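You operate a simulated robot arm through the tools that you are given. There is no shell and no other tool.

You are at the controls of a simulated robot arm. One attempt, no reset.

TASK
Run about 500 ml hot into the jug, tip it into the soapy bowl, soak the green cloth clean.
Fine: set the tap to hot first, shut it after; jug back under the spout; the cloth stays in the bowl; leave the purple cloth. Set down upright: clear jug.

It is judged by the outcome, as a careful person would: the job done as asked, and still so three seconds after it is handed in. It fails if anything else is knocked over, pushed out of place, dropped, spilled or broken. Flat cloth is picked up by pressing the open fingertips on it (5 to 10 N) and closing them slowly along it; thin cloth reads only 2 to 8 mm in the jaws.

THE ROBOT
A 6-joint arm with a two-finger parallel gripper, fixed in place. Base frame: the origin is at the foot of the arm, x ahead of it, y to its left, z up. Lengths are in m, angles in rad, forces in N, time in s.
With the tool pointing down near the work surface it reaches from about 0.36 to 0.82 m from the base axis. Its first joint turns from -2.897 to 2.897 rad. Payload 3.91 kg.
The TCP is the grasp point between the finger pads, 0.03 m short of the fingertips. In the tool frame z runs along the fingers and y along their closing line. The gripper opens to 0.11 m. The fingers are 0.02 m wide and 0.01 m thick; the gripper's body (0.048 by 0.112 m) begins 0.055 m behind the TCP.
Orientation is that of the tool frame in the base frame, as a unit quaternion [w, x, y, z]. With the fingers straight down and closing along the base's y, the tool's x points along the base's -x, its y along +y and its z along -z.

THE INTERFACE
- The arm moves only by the tool send_rows. Its argument "rows" is a list of rows, each a list of 7 numbers: the turn, a rotation vector about the tool's x, y, z in rad, then the shift along the tool's x, y, z in cm, then the opening in per cent of the stroke, from 0 (shut) to 100 (fully open). In form: [[wx, wy, wz, tx, ty, tz, hand], ...]. A call has 1 to 20 rows; each row shifts and turns the commanded pose from where the row before left it, along the tool's axes as they then stand. Rows are played at 5 a second. More than 0.05 m and 0.15 rad between two rows, or a gripper value outside its range, and nothing of the call is played. Where a pose cannot be reached the arm comes as near as it can. A force on the tool above 40 N (or 10 N above the force at the start of the call, whichever is more), or a blocked arm, ends the call early, and 0.2 s more pass. Each finger travels about 0.045 m/s and halts on what it meets, pressing with about 21 N; the grip force reading is that of the motor and also rises with nothing between the fingers. The clock runs only during rows and for 0.2 s after the last one: add rows that do not move to give the fingers time. The reply holds the time, the measured pose of the TCP, the force on the tool along the base axes, the opening and the grip force, in the units named above and with some noise, with the torque about the TCP (base axes, N m) and any sound that the robot's microphone picked up, and new pictures: "show" is both (left out), scene, wrist or none.
- Cameras (640 x 400 px; columns grow to the right, rows downward): "scene" is fixed at [0.2192, -0.5016, 1.7703]; the picture's right is [0.72, -0.70, 0.00], its down [-0.54, -0.55, -0.64] and it looks along [0.44, 0.45, -0.77] (base axes); focal length 215 px, centre (320, 200). "wrist" rides on the gripper at [0.077, 0.007, -0.114] in the tool frame; the picture's right is [-0.09, 1.00, 0.00], its down [-0.80, -0.07, -0.59] and it looks along [-0.59, -0.05, 0.80] (tool axes); focal length 270 px, centre (320, 200). There is no depth. A picture from a camera that has moved, and an enlarged one, comes with that camera's place and axes in the base frame and with its lens.
- slide_trunk(by): slides the trunk up (or, below 0, down) by that many m; the arm rides with it, the base frame stays. It gives what a move gives, with no picture.
- inspect(camera, box): a new picture of the part [left, top, right, bottom] of that camera's present view, enlarged. No time passes.
- finish_job(): hands the job in; it is judged then, once.

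Places have to be worked out from the pictures, the camera data and where the tool is seen. Open the gripper and draw the arm clear of the work before you hand the job in, unless the task says otherwise.

The tools are called after "Request:" as name(argument=value, ...) on one line, values as JSON. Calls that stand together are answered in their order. send_rows: Moves the arm, as the interface text tells. Its arguments: {"type":"object","properties":{"rows":{"type":"array","items":{"type":"array","items":{"type":"number"}}},"show":{"type":"string","enum":["both","scene","wrist","none"]}},"required":["rows"]} The other tools are called the same way: slide_trunk (by) slides the trunk up or down; inspect (camera, box) takes an enlarged picture of a part of a camera's view; finish_job () hands the job in.

At the start:

```text
t: 0.0
eef_pos: [0.4231, 0.0718, 1.4349]
ee_rot: [0.0, 0.0, 1.0, 0.0]
ft_force: [-0.3, -1.1, -0.2]
moment: [-0.06, 0.02, 0.01]
grip_width: 0.11
grasp_force: 0.0
trunk travel left (down, up): [-0.575, 0.035]
```

scene: 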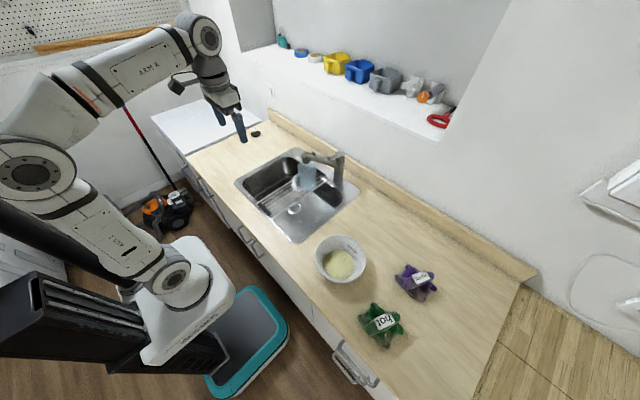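
wrist: 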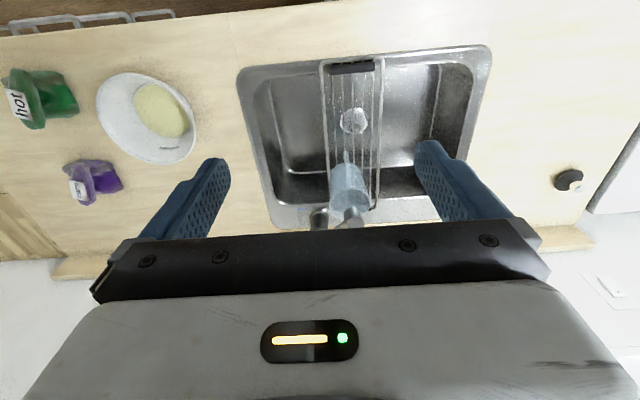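

I'll start by enlarging the pictures around the sink, tap, jug, bowl and cloths to judge where things are.

Request:
inspect(camera="scene", box=[220, 110, 380, 250])

Request:
inspect(camera="scene", box=[290, 210, 460, 360])

Request:
inspect(camera="wrist", box=[220, 30, 510, 240])

Request:
inspect(camera="wrist", box=[0, 40, 230, 220])

```text
2.86 times, centred on (300, 180) of scene
camera zoom: at [0.2192, -0.5016, 1.7703], right [0.72, -0.7, 0.0], down [-0.54, -0.55, -0.64], along [0.44, 0.45, -0.77], focal length 613 px, centre (377, 257)
```

zoom: 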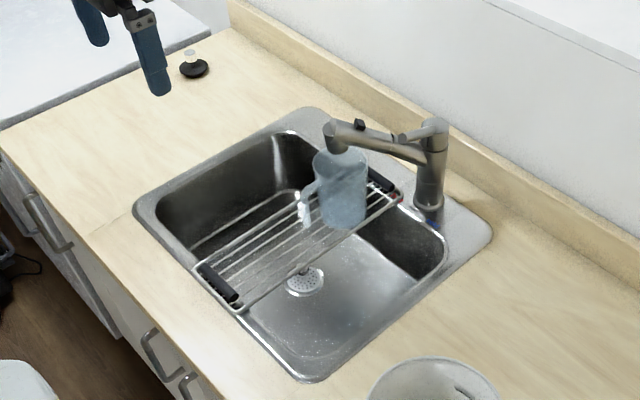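

```text
2.67 times, centred on (375, 285) of scene
camera zoom: at [0.2192, -0.5016, 1.7703], right [0.72, -0.7, 0.0], down [-0.54, -0.55, -0.64], along [0.44, 0.45, -0.77], focal length 572 px, centre (173, -27)
```

zoom: 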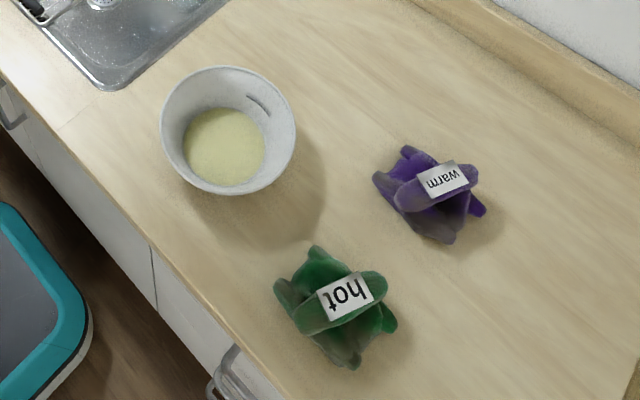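

```text
1.90 times, centred on (365, 135) of wrist
camera zoom: at [0.3463, 0.0802, 1.5503], right [0.09, 1.0, 0.0], down [0.8, -0.07, 0.59], along [0.59, -0.05, -0.8], focal length 515 px, centre (234, 324)
```

zoom: 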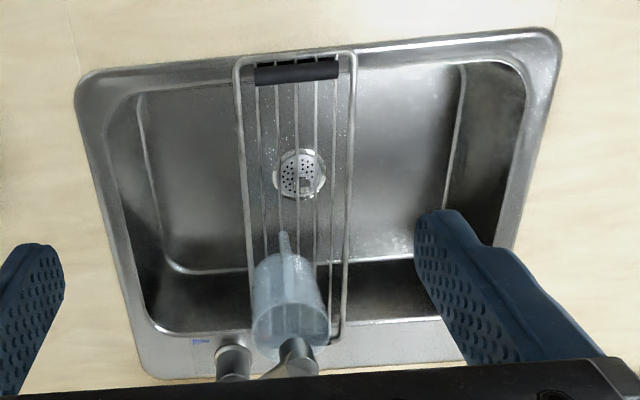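

```text
2.22 times, centred on (115, 130) of wrist
camera zoom: at [0.3463, 0.0802, 1.5503], right [0.09, 1.0, 0.0], down [0.8, -0.07, 0.59], along [0.59, -0.05, -0.8], focal length 601 px, centre (776, 356)
```

zoom: 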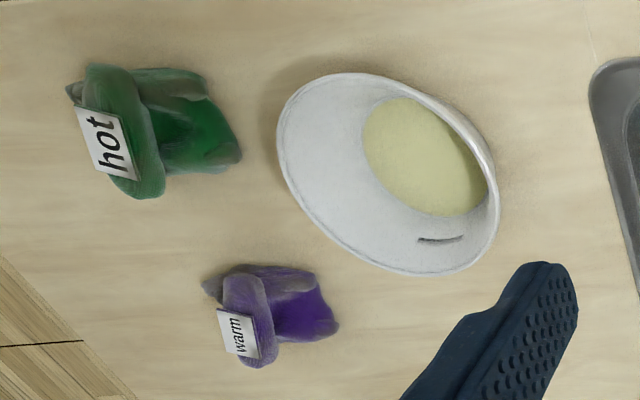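

The sink rim triangulates to z≈0.93, spanning x≈0.45–0.89 and y≈-0.11–0.41, with the jug on the rack near the spout and its handle toward the robot. I look closer at the tap, jug and markings.

Request:
inspect(camera="scene", box=[285, 140, 365, 190])

Request:
inspect(camera="scene", box=[280, 160, 360, 210])

Request:
inspect(camera="wrist", box=[290, 130, 410, 235])

Request:
inspect(camera="scene", box=[300, 220, 380, 290])

Request:
inspect(camera="scene", box=[340, 290, 420, 360])

```text
8.00 times, centred on (325, 165) of scene
camera zoom: at [0.2192, -0.5016, 1.7703], right [0.72, -0.7, 0.0], down [-0.54, -0.55, -0.64], along [0.44, 0.45, -0.77], focal length 1717 px, centre (280, 480)
```

zoom: 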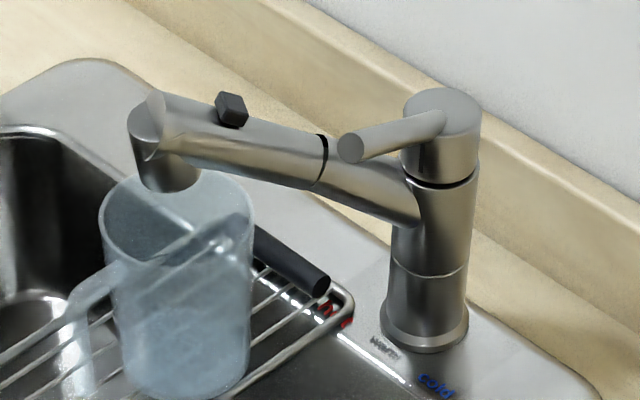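

```text
8.00 times, centred on (320, 185) of scene
camera zoom: at [0.2192, -0.5016, 1.7703], right [0.72, -0.7, 0.0], down [-0.54, -0.55, -0.64], along [0.44, 0.45, -0.77], focal length 1717 px, centre (320, 320)
```

zoom: 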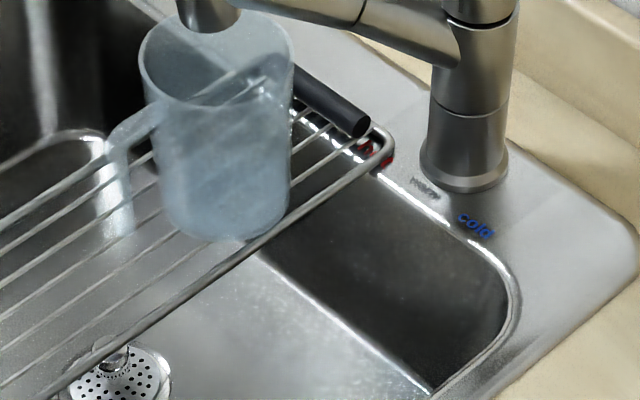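

```text
3.81 times, centred on (350, 182) of wrist
camera zoom: at [0.3463, 0.0802, 1.5503], right [0.09, 1.0, 0.0], down [0.8, -0.07, 0.59], along [0.59, -0.05, -0.8], focal length 1030 px, centre (206, 267)
```

zoom: 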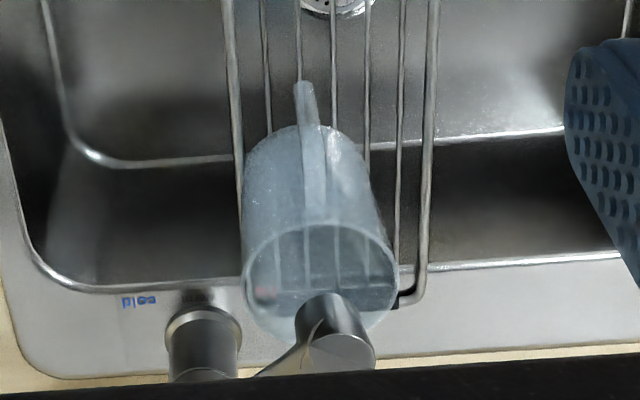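

```text
5.71 times, centred on (340, 255) of scene
camera zoom: at [0.2192, -0.5016, 1.7703], right [0.72, -0.7, 0.0], down [-0.54, -0.55, -0.64], along [0.44, 0.45, -0.77], focal length 1226 px, centre (206, -114)
```

zoom: 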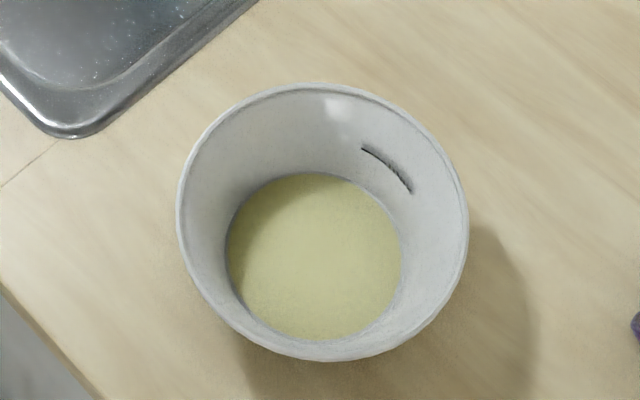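

```text
5.71 times, centred on (380, 325) of scene
camera zoom: at [0.2192, -0.5016, 1.7703], right [0.72, -0.7, 0.0], down [-0.54, -0.55, -0.64], along [0.44, 0.45, -0.77], focal length 1226 px, centre (-23, -514)
```

zoom: 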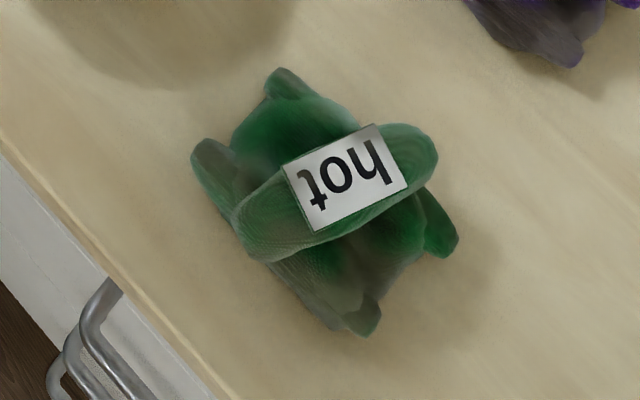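

The jug rim is near (0.73, 0.115, 1.05), the tap pillar near (0.868, 0.02) with its cap at z≈1.12, and "hot" is marked on the +y side, "warm" in front, "cold" on the -y side. The lever points to about warm; I lower the trunk and tilt the wrist to get a closer look at the tap.

Request:
slide_trunk(by=-0.15)

Request:
send_rows(rows=[[0, -0.14, 0, 0, 0, 0, 100], [0, -0.14, 0, 0, 0, 0, 100], [0, -0.14, 0, 0, 0, 0, 100], [0, 0, 0, 0, 0, 0, 100]], show="both")

```text
t: 1.8
eef_pos: [0.4231, 0.0721, 1.2842]
ee_rot: [0.001, 0.001, 1.0, 0.0]
ft_force: [-0.5, -0.3, 0.6]
moment: [-0.03, 0.01, 0.01]
grip_width: 0.1099
grasp_force: 0.2
trunk travel left (down, up): [-0.425, 0.185]
```

```text
t: 2.8
eef_pos: [0.4231, 0.0716, 1.2848]
ee_rot: [0.208, 0.0, 0.978, 0.0]
ft_force: [-0.5, 0.0, -0.8]
moment: [-0.01, 0.0, 0.02]
grip_width: 0.1101
grasp_force: 0.1
trunk travel left (down, up): [-0.425, 0.185]
camera wrist: at [0.3061, 0.0802, 1.3589], right [0.08, 1.0, 0.04], down [0.49, -0.07, 0.87], along [0.87, -0.05, -0.49], focal length 270 px, centre (320, 200)
```

scene: 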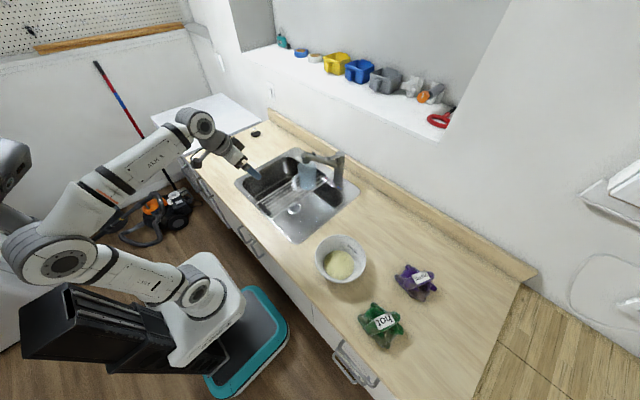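
wrist: 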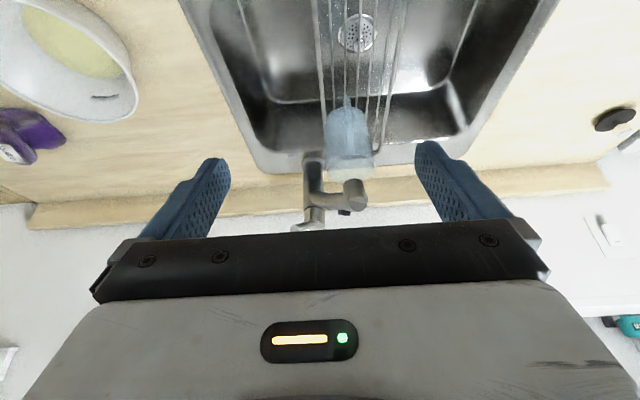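

Request:
inspect(camera="wrist", box=[270, 130, 410, 240])

Request:
inspect(camera="wrist", box=[300, 80, 400, 180])

```text
3.64 times, centred on (340, 185) of wrist
camera zoom: at [0.3061, 0.0802, 1.3589], right [0.08, 1.0, 0.04], down [0.49, -0.07, 0.87], along [0.87, -0.05, -0.49], focal length 983 px, centre (247, 254)
```

zoom: 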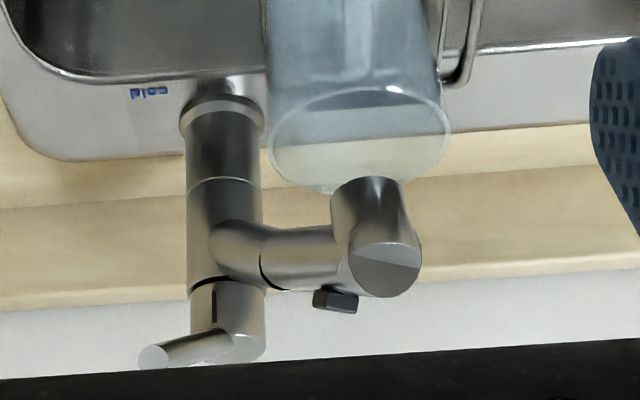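

```text
4.00 times, centred on (350, 130) of wrist
camera zoom: at [0.3061, 0.0802, 1.3589], right [0.08, 1.0, 0.04], down [0.49, -0.07, 0.87], along [0.87, -0.05, -0.49], focal length 1081 px, centre (200, 480)
```

zoom: 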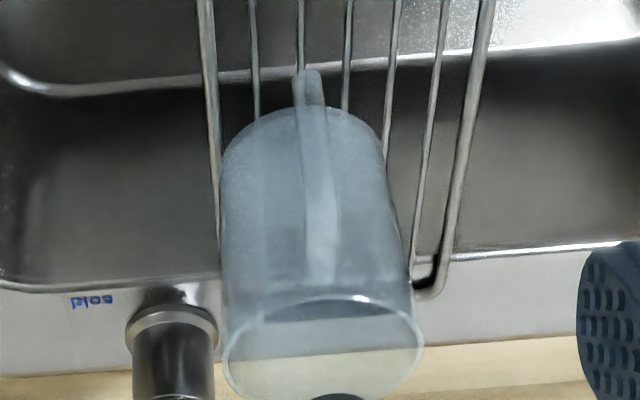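

The lever tip triangulates to about (0.768, 0.004, 1.156), rising away from a cap near (0.87, 0.03, 1.105), with a small black block on top of the spout. I straighten the wrist and move over the tap, well above it, to see how the lever is built.

Request:
send_rows(rows=[[0, 0.14, 0, 0, 0, 0, 100], [0, 0.14, 0, 0, 0, 0, 100], [0, 0.14, 0, 0, 0, 0, 100], [0, 0, 0, -4, -0.5, 0, 100], [0, 0, 0, -4, -0.5, 0, 100], [0, 0, 0, -4, -0.5, 0, 100], [0, 0, 0, -4, -0.5, 0, 100], [0, 0, 0, -4, -0.5, 0, 100], [0, 0, 0, -4, -0.5, 0, 100], [0, 0, 0, -4, -0.5, 0, 100], [0, 0, 0, 0, 0, 0, 100], [0, 0, 0, 0, 0, 0, 100]], show="both")

```text
t: 5.3
eef_pos: [0.6729, 0.0362, 1.2587]
ee_rot: [0.001, 0.0, 1.0, 0.0]
ft_force: [-0.2, 0.3, -0.7]
moment: [0.0, 0.01, 0.0]
grip_width: 0.11
grasp_force: 0.2
out of reach, approached as far as the arm can: row 9, 10
trunk travel left (down, up): [-0.425, 0.185]
camera wrist: at [0.5965, 0.0435, 1.3742], right [0.09, 1.0, 0.0], down [0.8, -0.07, 0.6], along [0.59, -0.05, -0.8], focal length 270 px, centre (320, 200)
```

scene: 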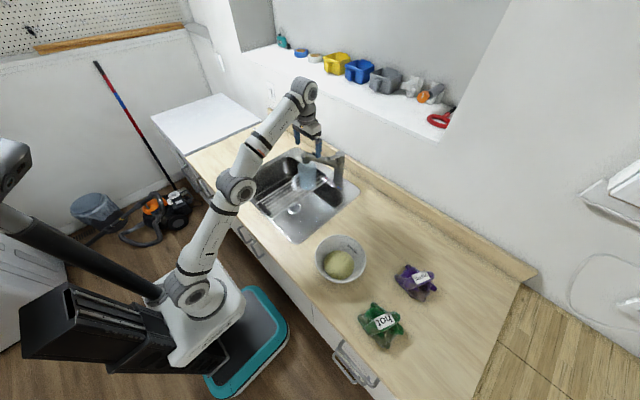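
wrist: 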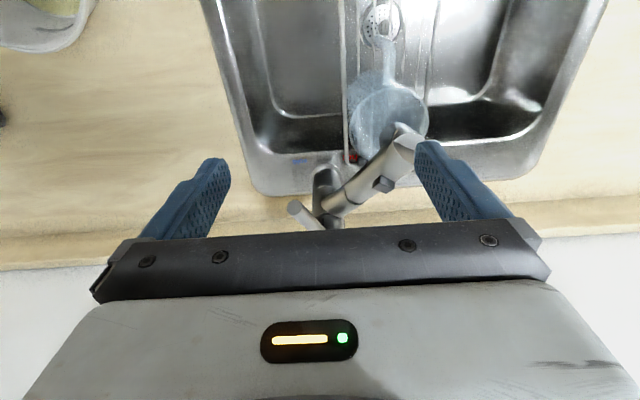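

The arm stopped at x≈0.673 (reach limit at this trunk height), but the tap is now close in view. I enlarge it.

Request:
inspect(camera="wrist", box=[270, 120, 430, 235])

Request:
inspect(camera="wrist", box=[330, 0, 450, 140])

Request:
inspect(camera="scene", box=[285, 110, 365, 190])

```text
3.48 times, centred on (350, 178) of wrist
camera zoom: at [0.5965, 0.0435, 1.3742], right [0.09, 1.0, 0.0], down [0.8, -0.07, 0.6], along [0.59, -0.05, -0.8], focal length 940 px, centre (216, 278)
```

zoom: 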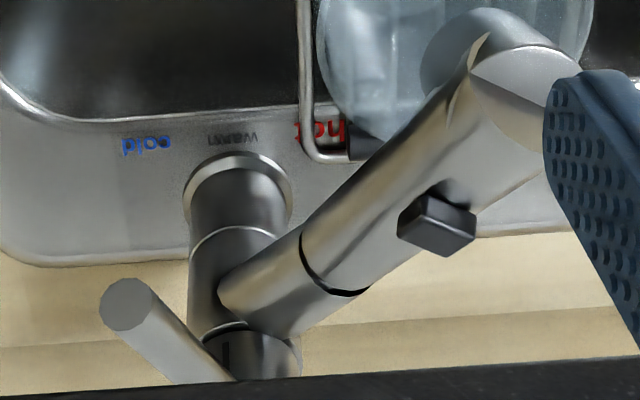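

```text
2.86 times, centred on (390, 70) of wrist
camera zoom: at [0.5965, 0.0435, 1.3742], right [0.09, 1.0, 0.0], down [0.8, -0.07, 0.6], along [0.59, -0.05, -0.8], focal length 772 px, centre (120, 571)
```

zoom: 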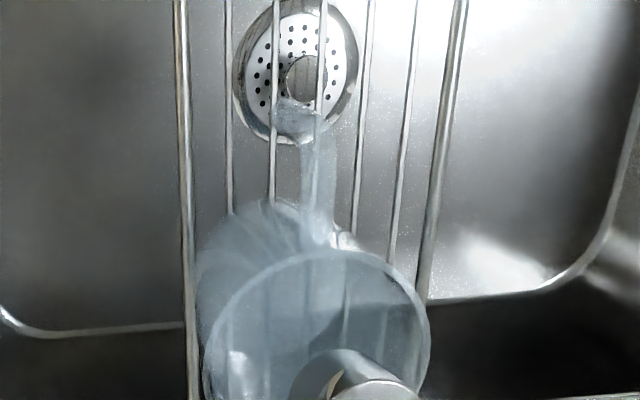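

```text
5.00 times, centred on (325, 150) of scene
camera zoom: at [0.2192, -0.5016, 1.7703], right [0.72, -0.7, 0.0], down [-0.54, -0.55, -0.64], along [0.44, 0.45, -0.77], focal length 1073 px, centre (295, 450)
```

zoom: 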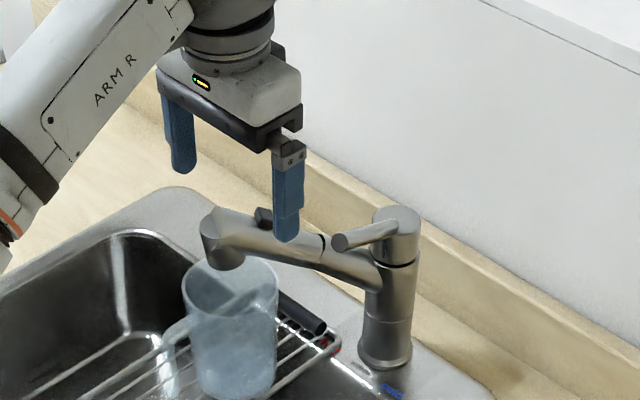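

The picture now shows a rod lever sticking up and out of the tap's rotating cap (tip ≈(0.767, 0.004, 1.157), pillar axis ≈(0.868, 0.034)), with cold/warm/hot printed in front; the lever sits near warm. I raise the trunk for more reach and bring a narrowed fork of fingers above the lever.

Request:
slide_trunk(by=0.185)

Request:
send_rows(rows=[[0, 0, 0, 0, 0, 4, 60], [0, 0, 0, 0, 0, 4, 35], [0, 0, 0, 0, 0, 4, 35], [0, 0, 0, 0, 0, 4, 35], [0, 0, 0, 0, 0, 3.5, 35], [0, 0, 0, 0, 0, 0, 35], [0, 0, 0, 0, 0, 0, 35]], show="both")

```text
t: 7.4
eef_pos: [0.6731, 0.0362, 1.444]
ee_rot: [0.001, 0.0, 1.0, 0.0]
ft_force: [0.2, -0.8, -0.1]
moment: [0.0, 0.01, 0.03]
grip_width: 0.1101
grasp_force: 0.1
trunk travel left (down, up): [-0.61, 0.0]
```

```text
t: 9.0
eef_pos: [0.6742, 0.0339, 1.2492]
ee_rot: [0.001, 0.0, 1.0, 0.0]
ft_force: [0.5, -0.8, -0.2]
moment: [-0.01, 0.02, -0.01]
grip_width: 0.0387
grasp_force: 0.0
trunk travel left (down, up): [-0.61, 0.0]
camera wrist: at [0.5971, 0.0431, 1.3635], right [0.09, 1.0, 0.0], down [0.8, -0.07, 0.6], along [0.59, -0.05, -0.8], focal length 270 px, centre (320, 200)
```

scene: 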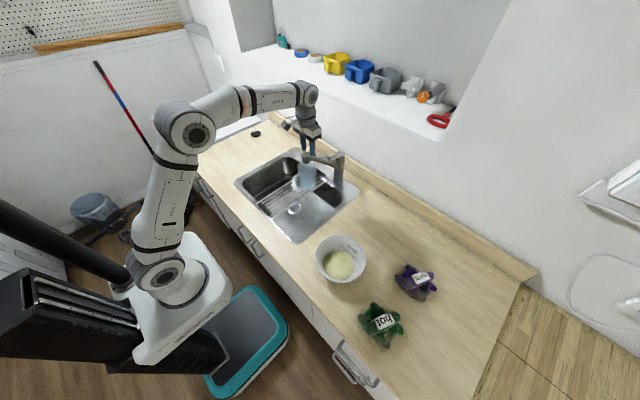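
wrist: 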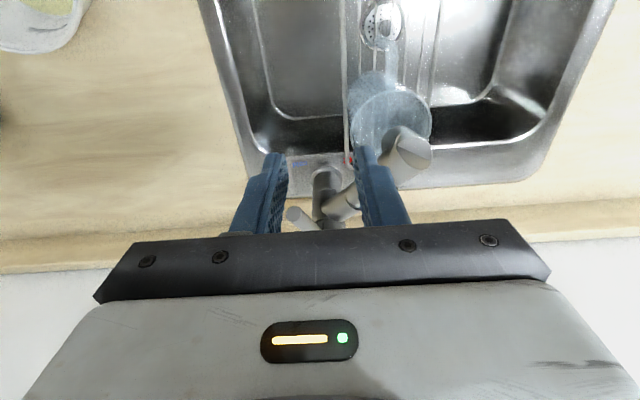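

The fork (0.039 m) is above and behind the lever. I move forward over the lever at a safe height and turn the fork in line with it.

Request:
send_rows(rows=[[0, 0, 0, -2.8, -0.6, 0.3, 35], [0, 0, 0, -2.8, -0.6, 0.3, 35], [0, 0, -0.14, -2.8, -0.6, 0.4, 35], [0, 0, -0.14, -2.7, 0.1, 0.4, 35], [0, 0, 0, 0, 0, 0, 35], [0, 0, 0, 0, 0, 0, 35]], show="both")

```text
t: 10.4
eef_pos: [0.7859, 0.0216, 1.2336]
ee_rot: [0.0, -0.139, 0.99, -0.001]
ft_force: [-0.3, 0.2, -0.4]
moment: [-0.04, 0.0, -0.03]
grip_width: 0.0385
grasp_force: 0.0
trunk travel left (down, up): [-0.61, 0.0]
camera wrist: at [0.7092, 0.0085, 1.3494], right [-0.19, 0.98, 0.0], down [0.79, 0.15, 0.59], along [0.58, 0.11, -0.8], focal length 270 px, centre (320, 200)
```

scene: 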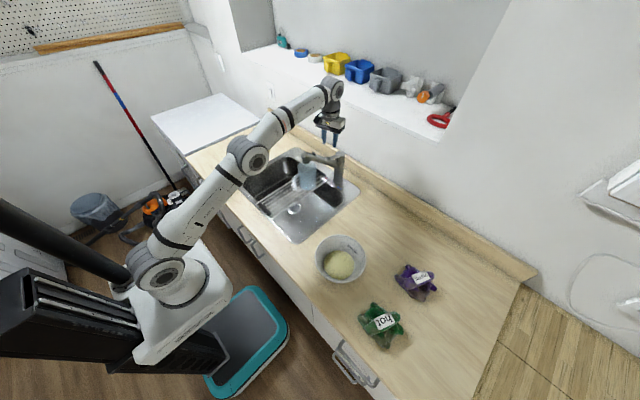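
wrist: 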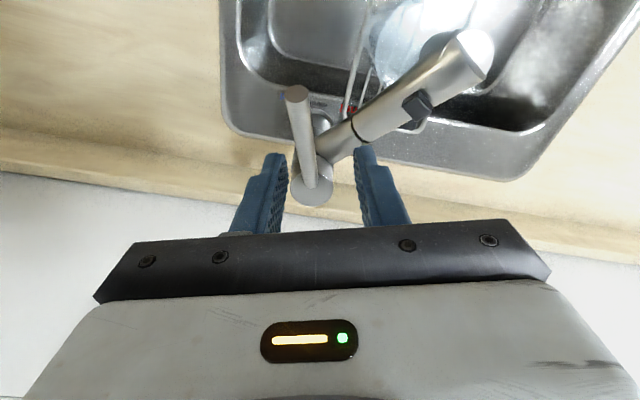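

From above, the lever runs from cap centre ≈(0.868, 0.032) to its tip ≈(0.765, 0.003), about 16° to the cold side of warm. I centre the fork on it and descend to straddle it at z≈1.162.

Request:
send_rows(rows=[[0, 0, 0, 0.46, -1.22, 0, 35], [0, 0, 0, 0, 0, 2.5, 35], [0, 0, 0, 0, 0, 2.5, 35], [0, 0, 0, 0, 0, 2.1, 35], [0, 0, 0, 0, 0, 0, 35]], show="both")

```text
t: 11.6
eef_pos: [0.7838, 0.0099, 1.1642]
ee_rot: [0.001, -0.139, 0.99, 0.0]
ft_force: [0.2, 0.2, 0.6]
moment: [0.03, 0.01, 0.03]
grip_width: 0.0385
grasp_force: 0.0
trunk travel left (down, up): [-0.61, 0.0]
camera wrist: at [0.7072, -0.004, 1.2795], right [-0.19, 0.98, 0.0], down [0.79, 0.15, 0.6], along [0.59, 0.11, -0.8], focal length 270 px, centre (320, 200)
```

scene: 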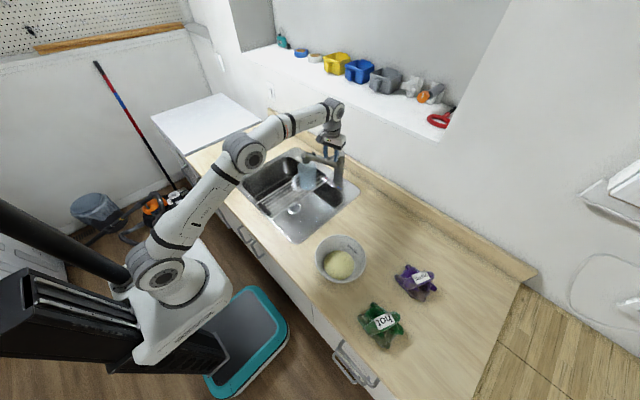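
wrist: 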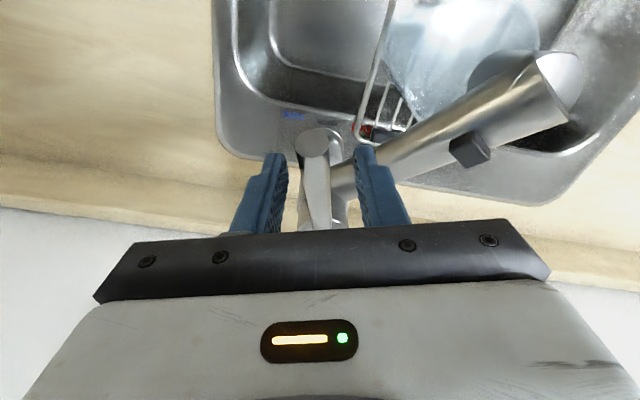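

Request:
inspect(camera="wrist", box=[220, 110, 420, 240])

Request:
inspect(camera="scene", box=[290, 120, 370, 190])

```text
3.08 times, centred on (320, 175) of wrist
camera zoom: at [0.7072, -0.004, 1.2795], right [-0.19, 0.98, 0.0], down [0.79, 0.15, 0.6], along [0.59, 0.11, -0.8], focal length 832 px, centre (320, 277)
```

zoom: 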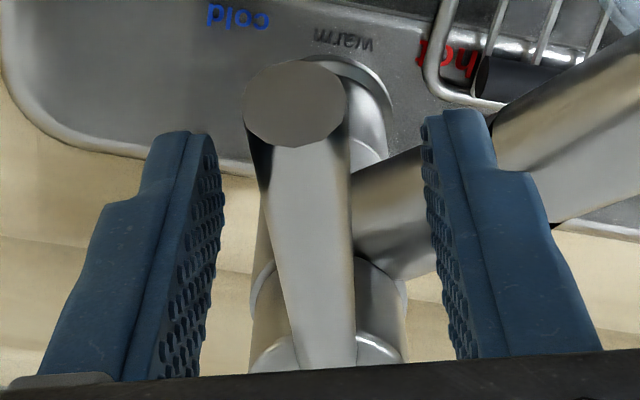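

```text
5.71 times, centred on (330, 155) of scene
camera zoom: at [0.2192, -0.5016, 1.7703], right [0.72, -0.7, 0.0], down [-0.54, -0.55, -0.64], along [0.44, 0.45, -0.77], focal length 1226 px, centre (263, 457)
```

zoom: 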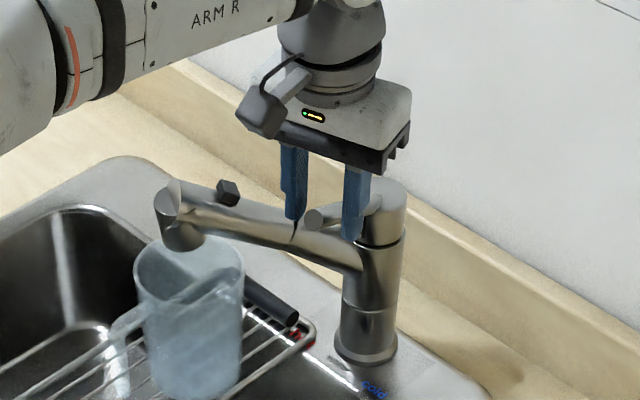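

The lever rod sits cleanly between the fingers. I narrow the fork slightly and swing it along an arc about the pillar toward "hot" (+y), checking forces partway.

Request:
send_rows(rows=[[0, 0, 0, 0, 0, 0, 25], [0, 0, 0, 0, 0, 0, 25], [0, 0, 0.14, -0.085, 1.21, 0, 25], [0, 0, 0.14, -0.085, 1.21, 0, 25], [0, 0, 0.14, -0.085, 1.21, 0, 25], [0, 0, 0, 0, 0, 0, 25]], show="both")

```text
t: 13.0
eef_pos: [0.7806, 0.0456, 1.1643]
ee_rot: [0.001, 0.071, 0.998, 0.0]
ft_force: [-0.5, -1.0, -0.6]
moment: [-0.01, 0.01, 0.0]
grip_width: 0.0278
grasp_force: 0.2
trunk travel left (down, up): [-0.61, 0.0]
camera wrist: at [0.7053, 0.0649, 1.2797], right [0.23, 0.97, 0.0], down [0.78, -0.18, 0.6], along [0.58, -0.14, -0.8], focal length 270 px, centre (320, 200)
```

scene: 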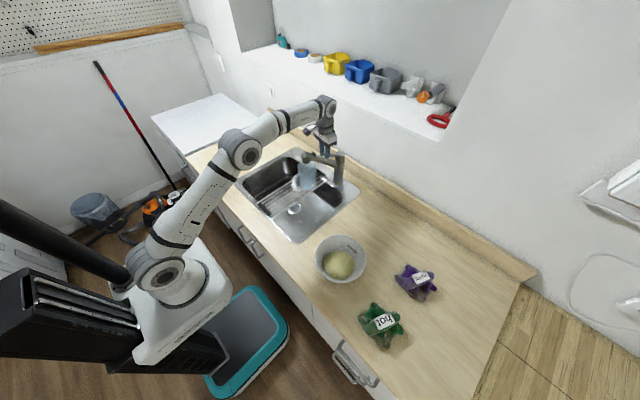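
wrist: 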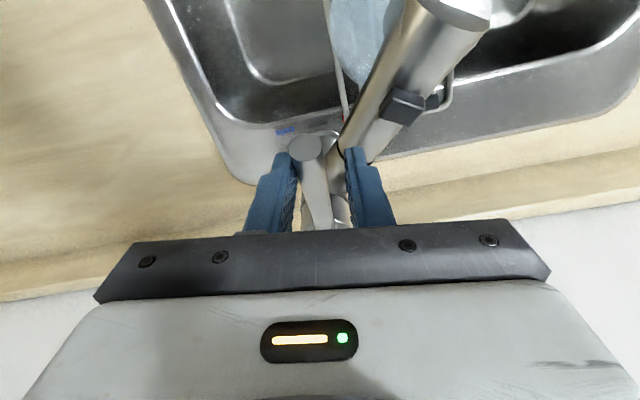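

The lever is following with only about 1 N and no water is running. I check the clearance between the leading finger and the spout before going on.

Request:
inspect(camera="wrist", box=[240, 60, 480, 240])

Request:
inspect(camera="scene", box=[290, 120, 370, 190])

```text
2.22 times, centred on (360, 150) of wrist
camera zoom: at [0.7053, 0.0649, 1.2797], right [0.23, 0.97, 0.0], down [0.78, -0.18, 0.6], along [0.58, -0.14, -0.8], focal length 601 px, centre (231, 311)
```

zoom: 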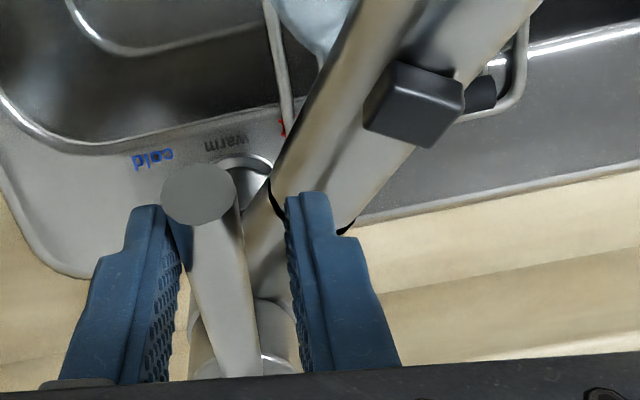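

```text
5.71 times, centred on (330, 155) of scene
camera zoom: at [0.2192, -0.5016, 1.7703], right [0.72, -0.7, 0.0], down [-0.54, -0.55, -0.64], along [0.44, 0.45, -0.77], focal length 1226 px, centre (263, 457)
```

zoom: 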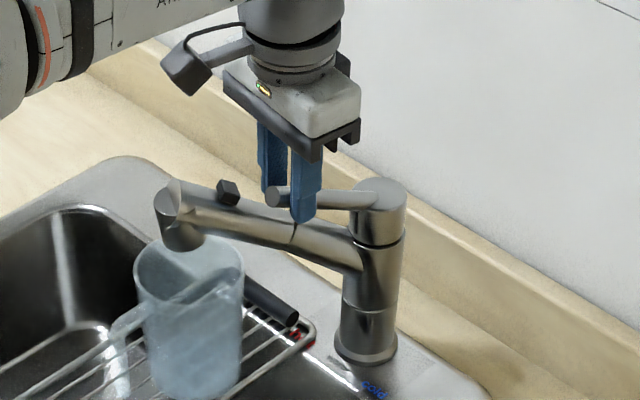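

The fingertips clear the spout and the black block lies at a larger radius. I continue the arc another 24° and check again.

Request:
send_rows(rows=[[0, 0, 0.14, -0.085, 1.21, 0, 25], [0, 0, 0.14, -0.085, 1.21, 0, 25], [0, 0, 0.14, -0.085, 1.21, 0, 25], [0, 0, 0, 0, 0, 0, 25]], show="both")

```text
t: 14.0
eef_pos: [0.7939, 0.0795, 1.1652]
ee_rot: [0.001, 0.277, 0.961, 0.001]
ft_force: [0.5, -0.2, 0.1]
moment: [-0.01, 0.01, -0.01]
grip_width: 0.0274
grasp_force: 0.1
trunk travel left (down, up): [-0.61, 0.0]
camera wrist: at [0.7319, 0.128, 1.2801], right [0.6, 0.8, 0.0], down [0.64, -0.49, 0.6], along [0.47, -0.36, -0.8], focal length 270 px, centre (320, 200)
```

scene: 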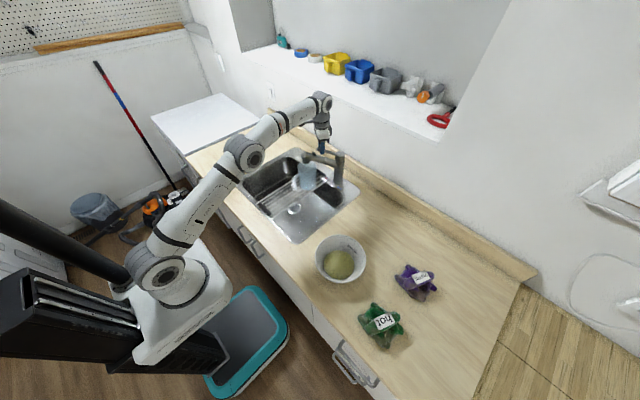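
wrist: 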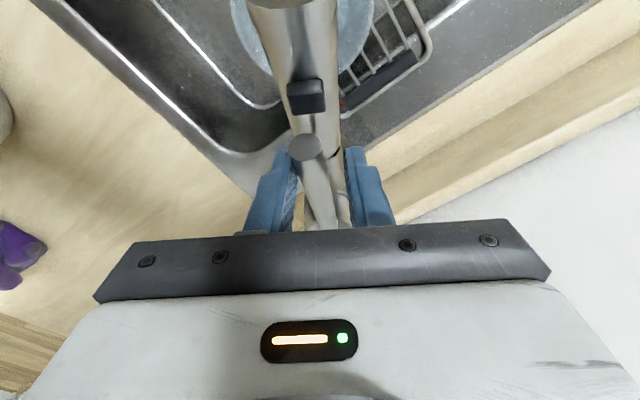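

The lever now lies over the spout and forces remain near zero. I swing it the remaining ~24° toward hot.

Request:
send_rows(rows=[[0, 0, 0.14, -0.085, 1.21, 0, 25], [0, 0, 0.14, -0.085, 1.21, 0, 25], [0, 0, 0.12, -0.06, 1.04, 0, 25], [0, 0, 0, 0, 0, 0, 25]], show="both")

```text
t: 15.0
eef_pos: [0.8035, 0.0974, 1.1629]
ee_rot: [0.001, 0.463, 0.886, 0.001]
ft_force: [-5.1, -18.1, 3.4]
moment: [-0.08, 0.11, 0.37]
grip_width: 0.0351
grasp_force: 7.6
out of reach, approached as far as the arm can: row 2, 3
trunk travel left (down, up): [-0.61, 0.0]
camera wrist: at [0.7643, 0.1672, 1.2776], right [0.87, 0.5, 0.0], down [0.4, -0.7, 0.59], along [0.3, -0.52, -0.8], focal length 270 px, centre (320, 200)
```

scene: 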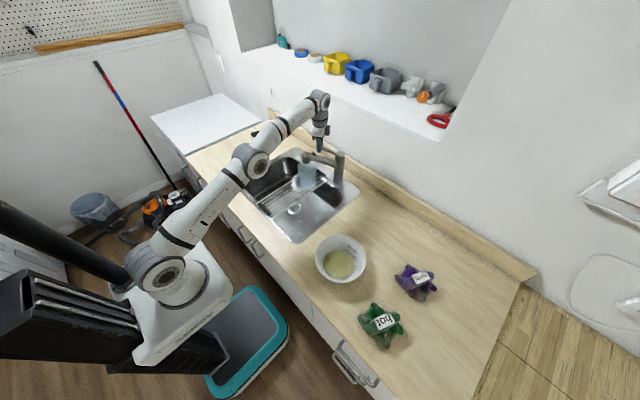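
wrist: 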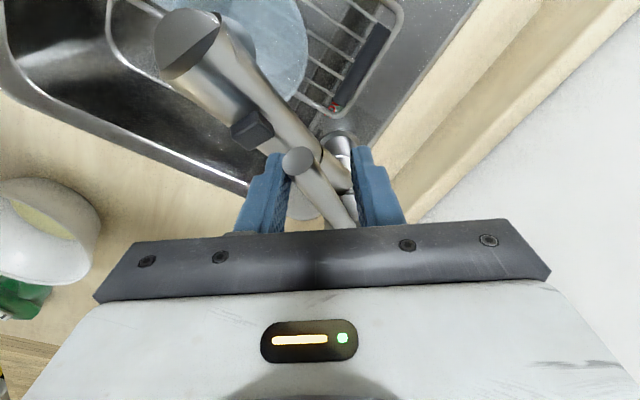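

A reaction of about 18 N in -y shows the lever has met its hot stop (tip now ≈(0.788, 0.105), about 42° toward hot). I look closely before easing off.

Request:
inspect(camera="wrist", box=[140, 0, 420, 235])

Request:
inspect(camera="scene", box=[280, 120, 370, 200])

```text
1.70 times, centred on (280, 118) of wrist
camera zoom: at [0.7643, 0.1672, 1.2776], right [0.87, 0.5, 0.0], down [0.4, -0.7, 0.59], along [0.3, -0.52, -0.8], focal length 460 px, centre (388, 340)
```

zoom: 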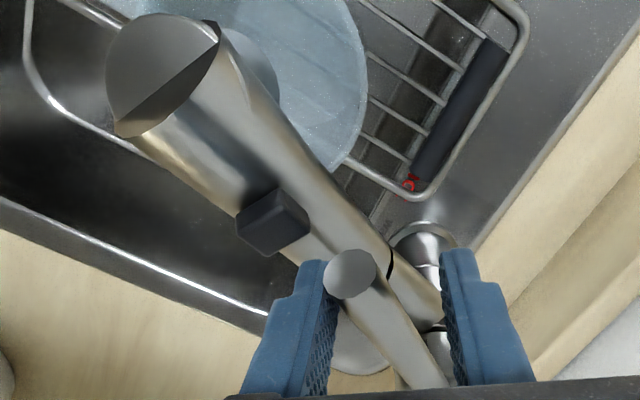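

```text
5.00 times, centred on (325, 160) of scene
camera zoom: at [0.2192, -0.5016, 1.7703], right [0.72, -0.7, 0.0], down [-0.54, -0.55, -0.64], along [0.44, 0.45, -0.77], focal length 1073 px, centre (295, 400)
```

zoom: 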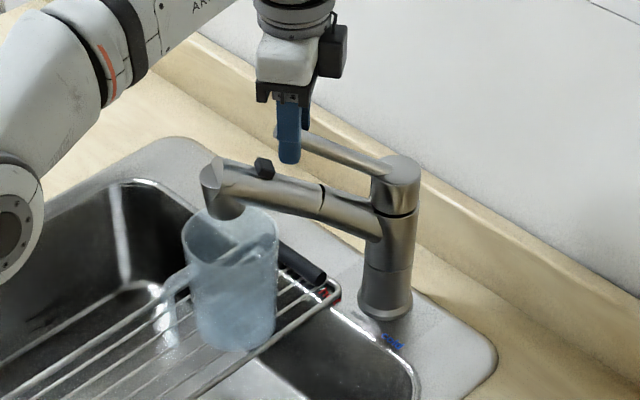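

The lever is on the hot side and the spout didn't move. I back the fork off the stop a little so it is centred on the lever again.

Request:
send_rows(rows=[[0, 0, -0.12, -0.06, -1.04, 0, 32], [0, 0, 0, 0, 0, 0, 32], [0, 0, 0, 0, 0, 0, 32]], show="both")

```text
t: 15.8
eef_pos: [0.7953, 0.0963, 1.1622]
ee_rot: [0.001, 0.409, 0.913, 0.0]
ft_force: [0.2, 0.0, 0.4]
moment: [0.0, 0.01, -0.06]
grip_width: 0.0353
grasp_force: 0.0
trunk travel left (down, up): [-0.61, 0.0]
camera wrist: at [0.7491, 0.159, 1.2766], right [0.8, 0.6, 0.0], down [0.48, -0.64, 0.6], along [0.36, -0.48, -0.8], focal length 270 px, centre (320, 200)
```

scene: 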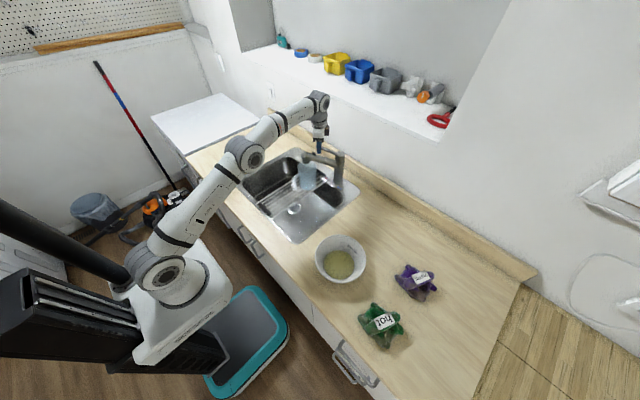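
wrist: 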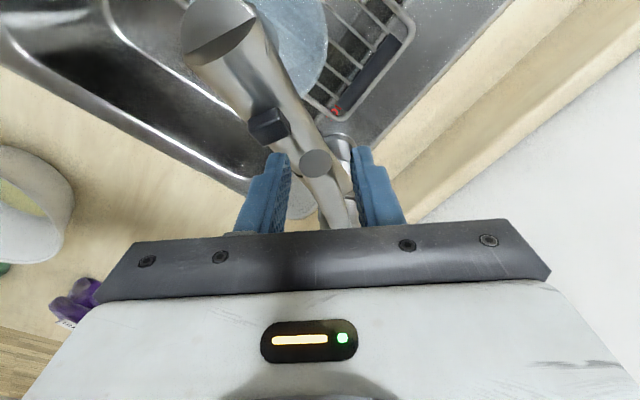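

The lever stayed at the hot stop (~41.6°) and the fork is centred over it. I align the fingers with it and close gently to pinch the rod.

Request:
send_rows(rows=[[0, 0, -0.117, -0.5, 0, 0, 32], [0, 0, 0, 0, 0, 0, 32], [0, 0, 0, 0, 0, 0, 10], [0, 0, 0, 0, 0, 0, 10], [0, 0, 0, 0, 0, 0, 10], [0, 0, 0, 0, 0, 0, 10]], show="both")

```text
t: 17.2
eef_pos: [0.7997, 0.0932, 1.1601]
ee_rot: [0.002, 0.354, 0.935, 0.0]
ft_force: [4.3, 2.9, 2.0]
moment: [0.41, -0.4, 0.78]
grip_width: 0.0166
grasp_force: 44.6
trunk travel left (down, up): [-0.61, 0.0]
camera wrist: at [0.7465, 0.1502, 1.2762], right [0.72, 0.69, 0.0], down [0.55, -0.58, 0.6], along [0.41, -0.43, -0.8], focal length 270 px, centre (320, 200)
```

scene: 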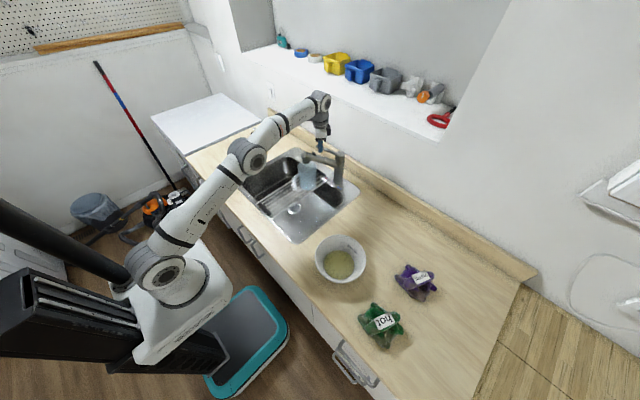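
wrist: 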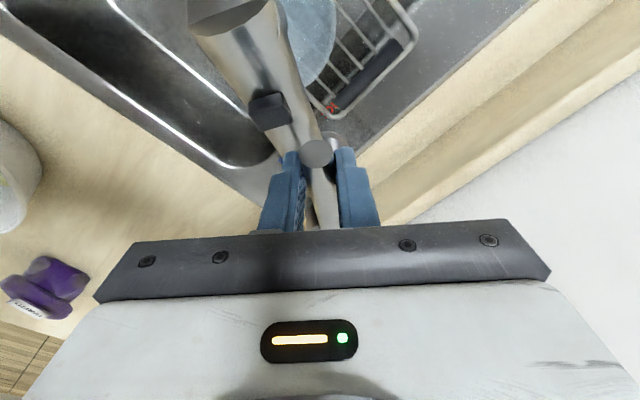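

The rod is pinched (0.0166 m). I raise the lever by about 1 cm along its arc and see whether water starts.

Request:
send_rows(rows=[[0, 0.05, 0, -0.22, 0, -0.5, 10], [0, 0.05, 0, -0.22, 0, -0.5, 10], [0, 0, 0, 0, 0, 0, 10]], show="both")

```text
t: 18.0
eef_pos: [0.7927, 0.0858, 1.1605]
ee_rot: [-0.033, 0.353, 0.935, 0.013]
ft_force: [26.0, -7.7, -3.6]
moment: [-0.1, -1.26, 0.86]
grip_width: 0.0186
grasp_force: 44.6
out of reach, approached as far as the arm can: row 2
trunk travel left (down, up): [-0.61, 0.0]
camera wrist: at [0.7461, 0.1382, 1.2816], right [0.72, 0.69, -0.01], down [0.58, -0.61, 0.54], along [0.37, -0.39, -0.84], focal length 270 px, centre (320, 200)
```

scene: 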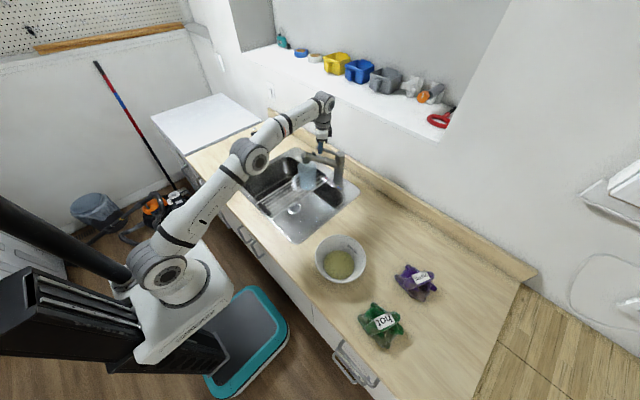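
wrist: 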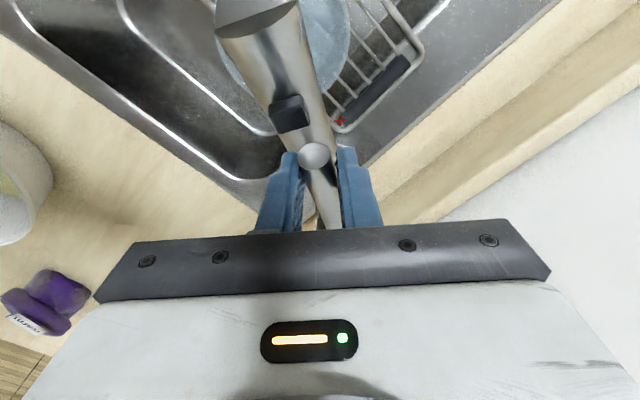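

The tilt pushed the wrist out of reach and dragged the lever sideways (26 N in x), with no water. I undo those two steps to bring the lever back to the hot stop.

Request:
send_rows(rows=[[0, -0.05, 0, 0.22, 0, 0.5, 10], [0, -0.05, 0, 0.22, 0, 0.5, 10], [0, 0, 0, 0, 0, 0, 10]], show="both")

Request:
inspect(camera="wrist", box=[200, 0, 440, 235])

```text
t: 18.8
eef_pos: [0.7864, 0.0915, 1.1569]
ee_rot: [0.004, 0.353, 0.936, 0.002]
ft_force: [24.7, -6.6, 23.1]
moment: [0.33, -0.52, 0.89]
grip_width: 0.0184
grasp_force: 45.3
trunk travel left (down, up): [-0.61, 0.0]
camera wrist: at [0.7326, 0.148, 1.2721], right [0.72, 0.69, 0.01], down [0.55, -0.58, 0.6], along [0.41, -0.43, -0.8], focal length 270 px, centre (320, 200)
```

scene: 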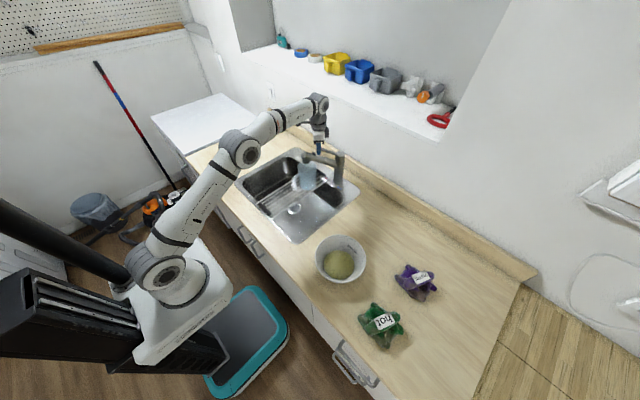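
wrist: 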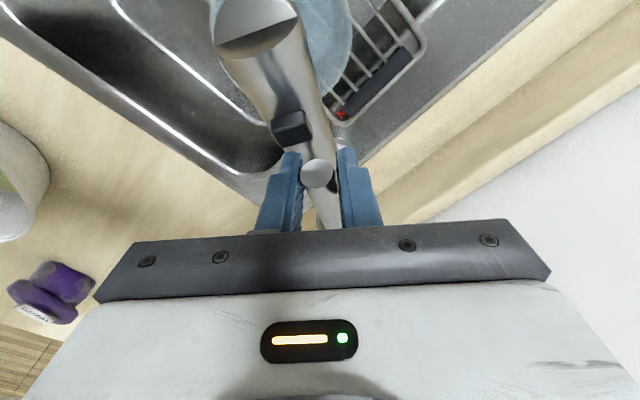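

```text
1.70 times, centred on (320, 118) of wrist
camera zoom: at [0.7326, 0.148, 1.2721], right [0.72, 0.69, 0.01], down [0.55, -0.58, 0.6], along [0.41, -0.43, -0.8], focal length 460 px, centre (320, 340)
```

zoom: 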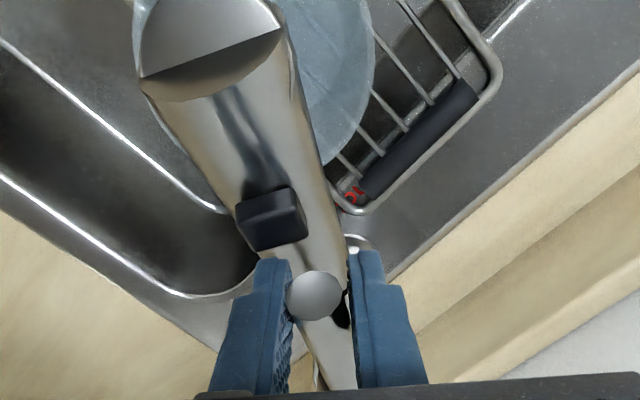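

The pinch is holding strain (about 34 N), so I open the fingers to relieve it and check where the lever rests.

Request:
send_rows(rows=[[0, 0, 0, 0, 0, 0, 32], [0, 0, 0, 0, 0, 0, 32], [0, 0, 0, 0, 0, 0, 32]], show="wrist")

Request:
inspect(camera="scene", box=[280, 120, 370, 200])

```text
t: 19.6
eef_pos: [0.7853, 0.0901, 1.1551]
ee_rot: [0.0, 0.354, 0.935, 0.0]
ft_force: [3.8, -2.3, -1.4]
moment: [-0.07, -0.13, 0.1]
grip_width: 0.0348
grasp_force: 0.1
trunk travel left (down, up): [-0.61, 0.0]
heard: click
camera wrist: at [0.7321, 0.1488, 1.2694], right [0.73, 0.69, 0.0], down [0.55, -0.58, 0.59], along [0.41, -0.43, -0.8], focal length 270 px, centre (320, 200)
```

wrist: 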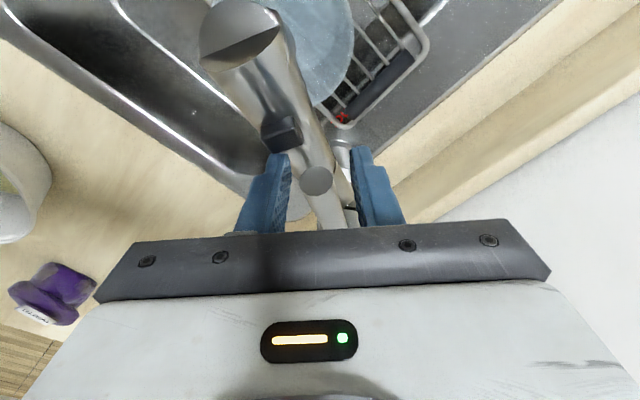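

```text
5.00 times, centred on (325, 160) of scene
camera zoom: at [0.2192, -0.5016, 1.7703], right [0.72, -0.7, 0.0], down [-0.54, -0.55, -0.64], along [0.44, 0.45, -0.77], focal length 1073 px, centre (295, 400)
```

zoom: 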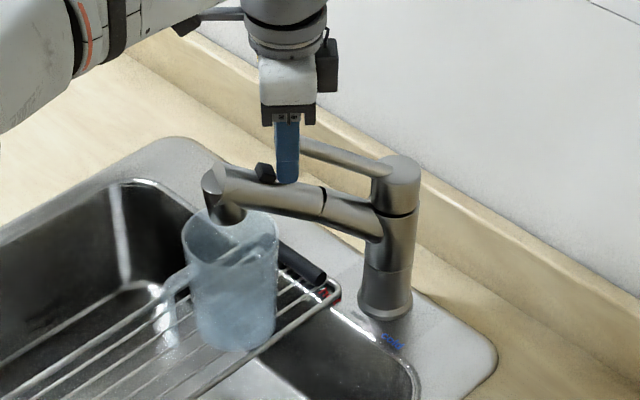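

A click was heard as the fingers opened, and a 4 N residual suggests a finger is touching the black block on the spout. I raise the fork straight up off the lever and then look carefully.

Request:
send_rows(rows=[[0, 0, 0, 0.3, 0.2, -1.0, 32], [0, 0, 0, 0, 0, -2.5, 32], [0, 0, 0, 1.0, -1.0, -2.5, 32], [0, 0, 0, 2.5, -2.2, -1.0, 32], [0, 0, 0, 0, 0, 0, 32]], show="both")

Request:
inspect(camera="wrist", box=[220, 0, 440, 235])

Request:
inspect(camera="scene", box=[280, 120, 370, 200])

```text
t: 20.8
eef_pos: [0.7364, 0.0936, 1.2239]
ee_rot: [0.0, 0.354, 0.935, 0.001]
ft_force: [0.6, -0.2, -0.6]
moment: [0.04, 0.01, 0.0]
grip_width: 0.035
grasp_force: 0.1
trunk travel left (down, up): [-0.61, 0.0]
camera wrist: at [0.6835, 0.1509, 1.3393], right [0.72, 0.69, 0.0], down [0.55, -0.58, 0.59], along [0.41, -0.43, -0.8], focal length 270 px, centre (320, 200)
```

scene: 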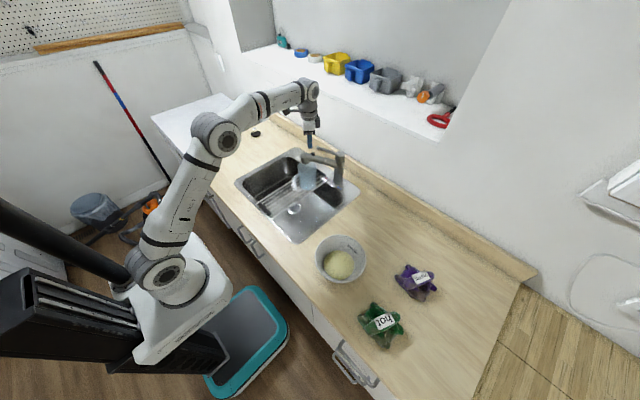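
wrist: 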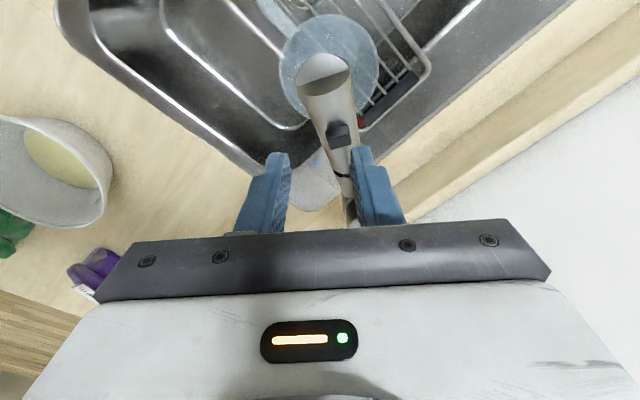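

```text
1.70 times, centred on (330, 118) of wrist
camera zoom: at [0.6835, 0.1509, 1.3393], right [0.72, 0.69, 0.0], down [0.55, -0.58, 0.59], along [0.41, -0.43, -0.8], focal length 460 px, centre (303, 340)
```

zoom: 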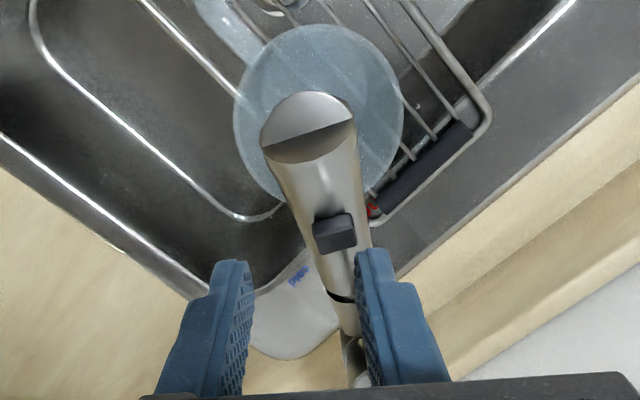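

```text
5.00 times, centred on (325, 160) of scene
camera zoom: at [0.2192, -0.5016, 1.7703], right [0.72, -0.7, 0.0], down [-0.54, -0.55, -0.64], along [0.44, 0.45, -0.77], focal length 1073 px, centre (295, 400)
```

zoom: 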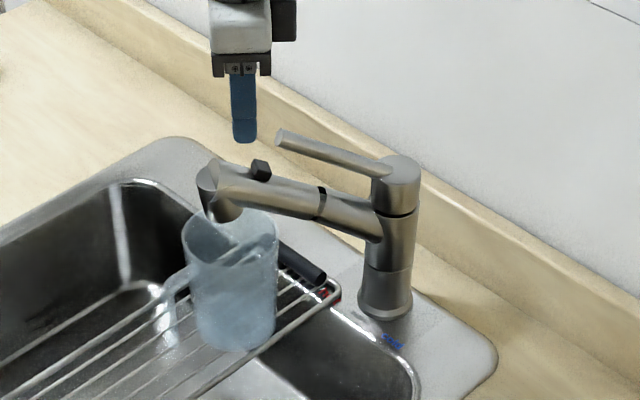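

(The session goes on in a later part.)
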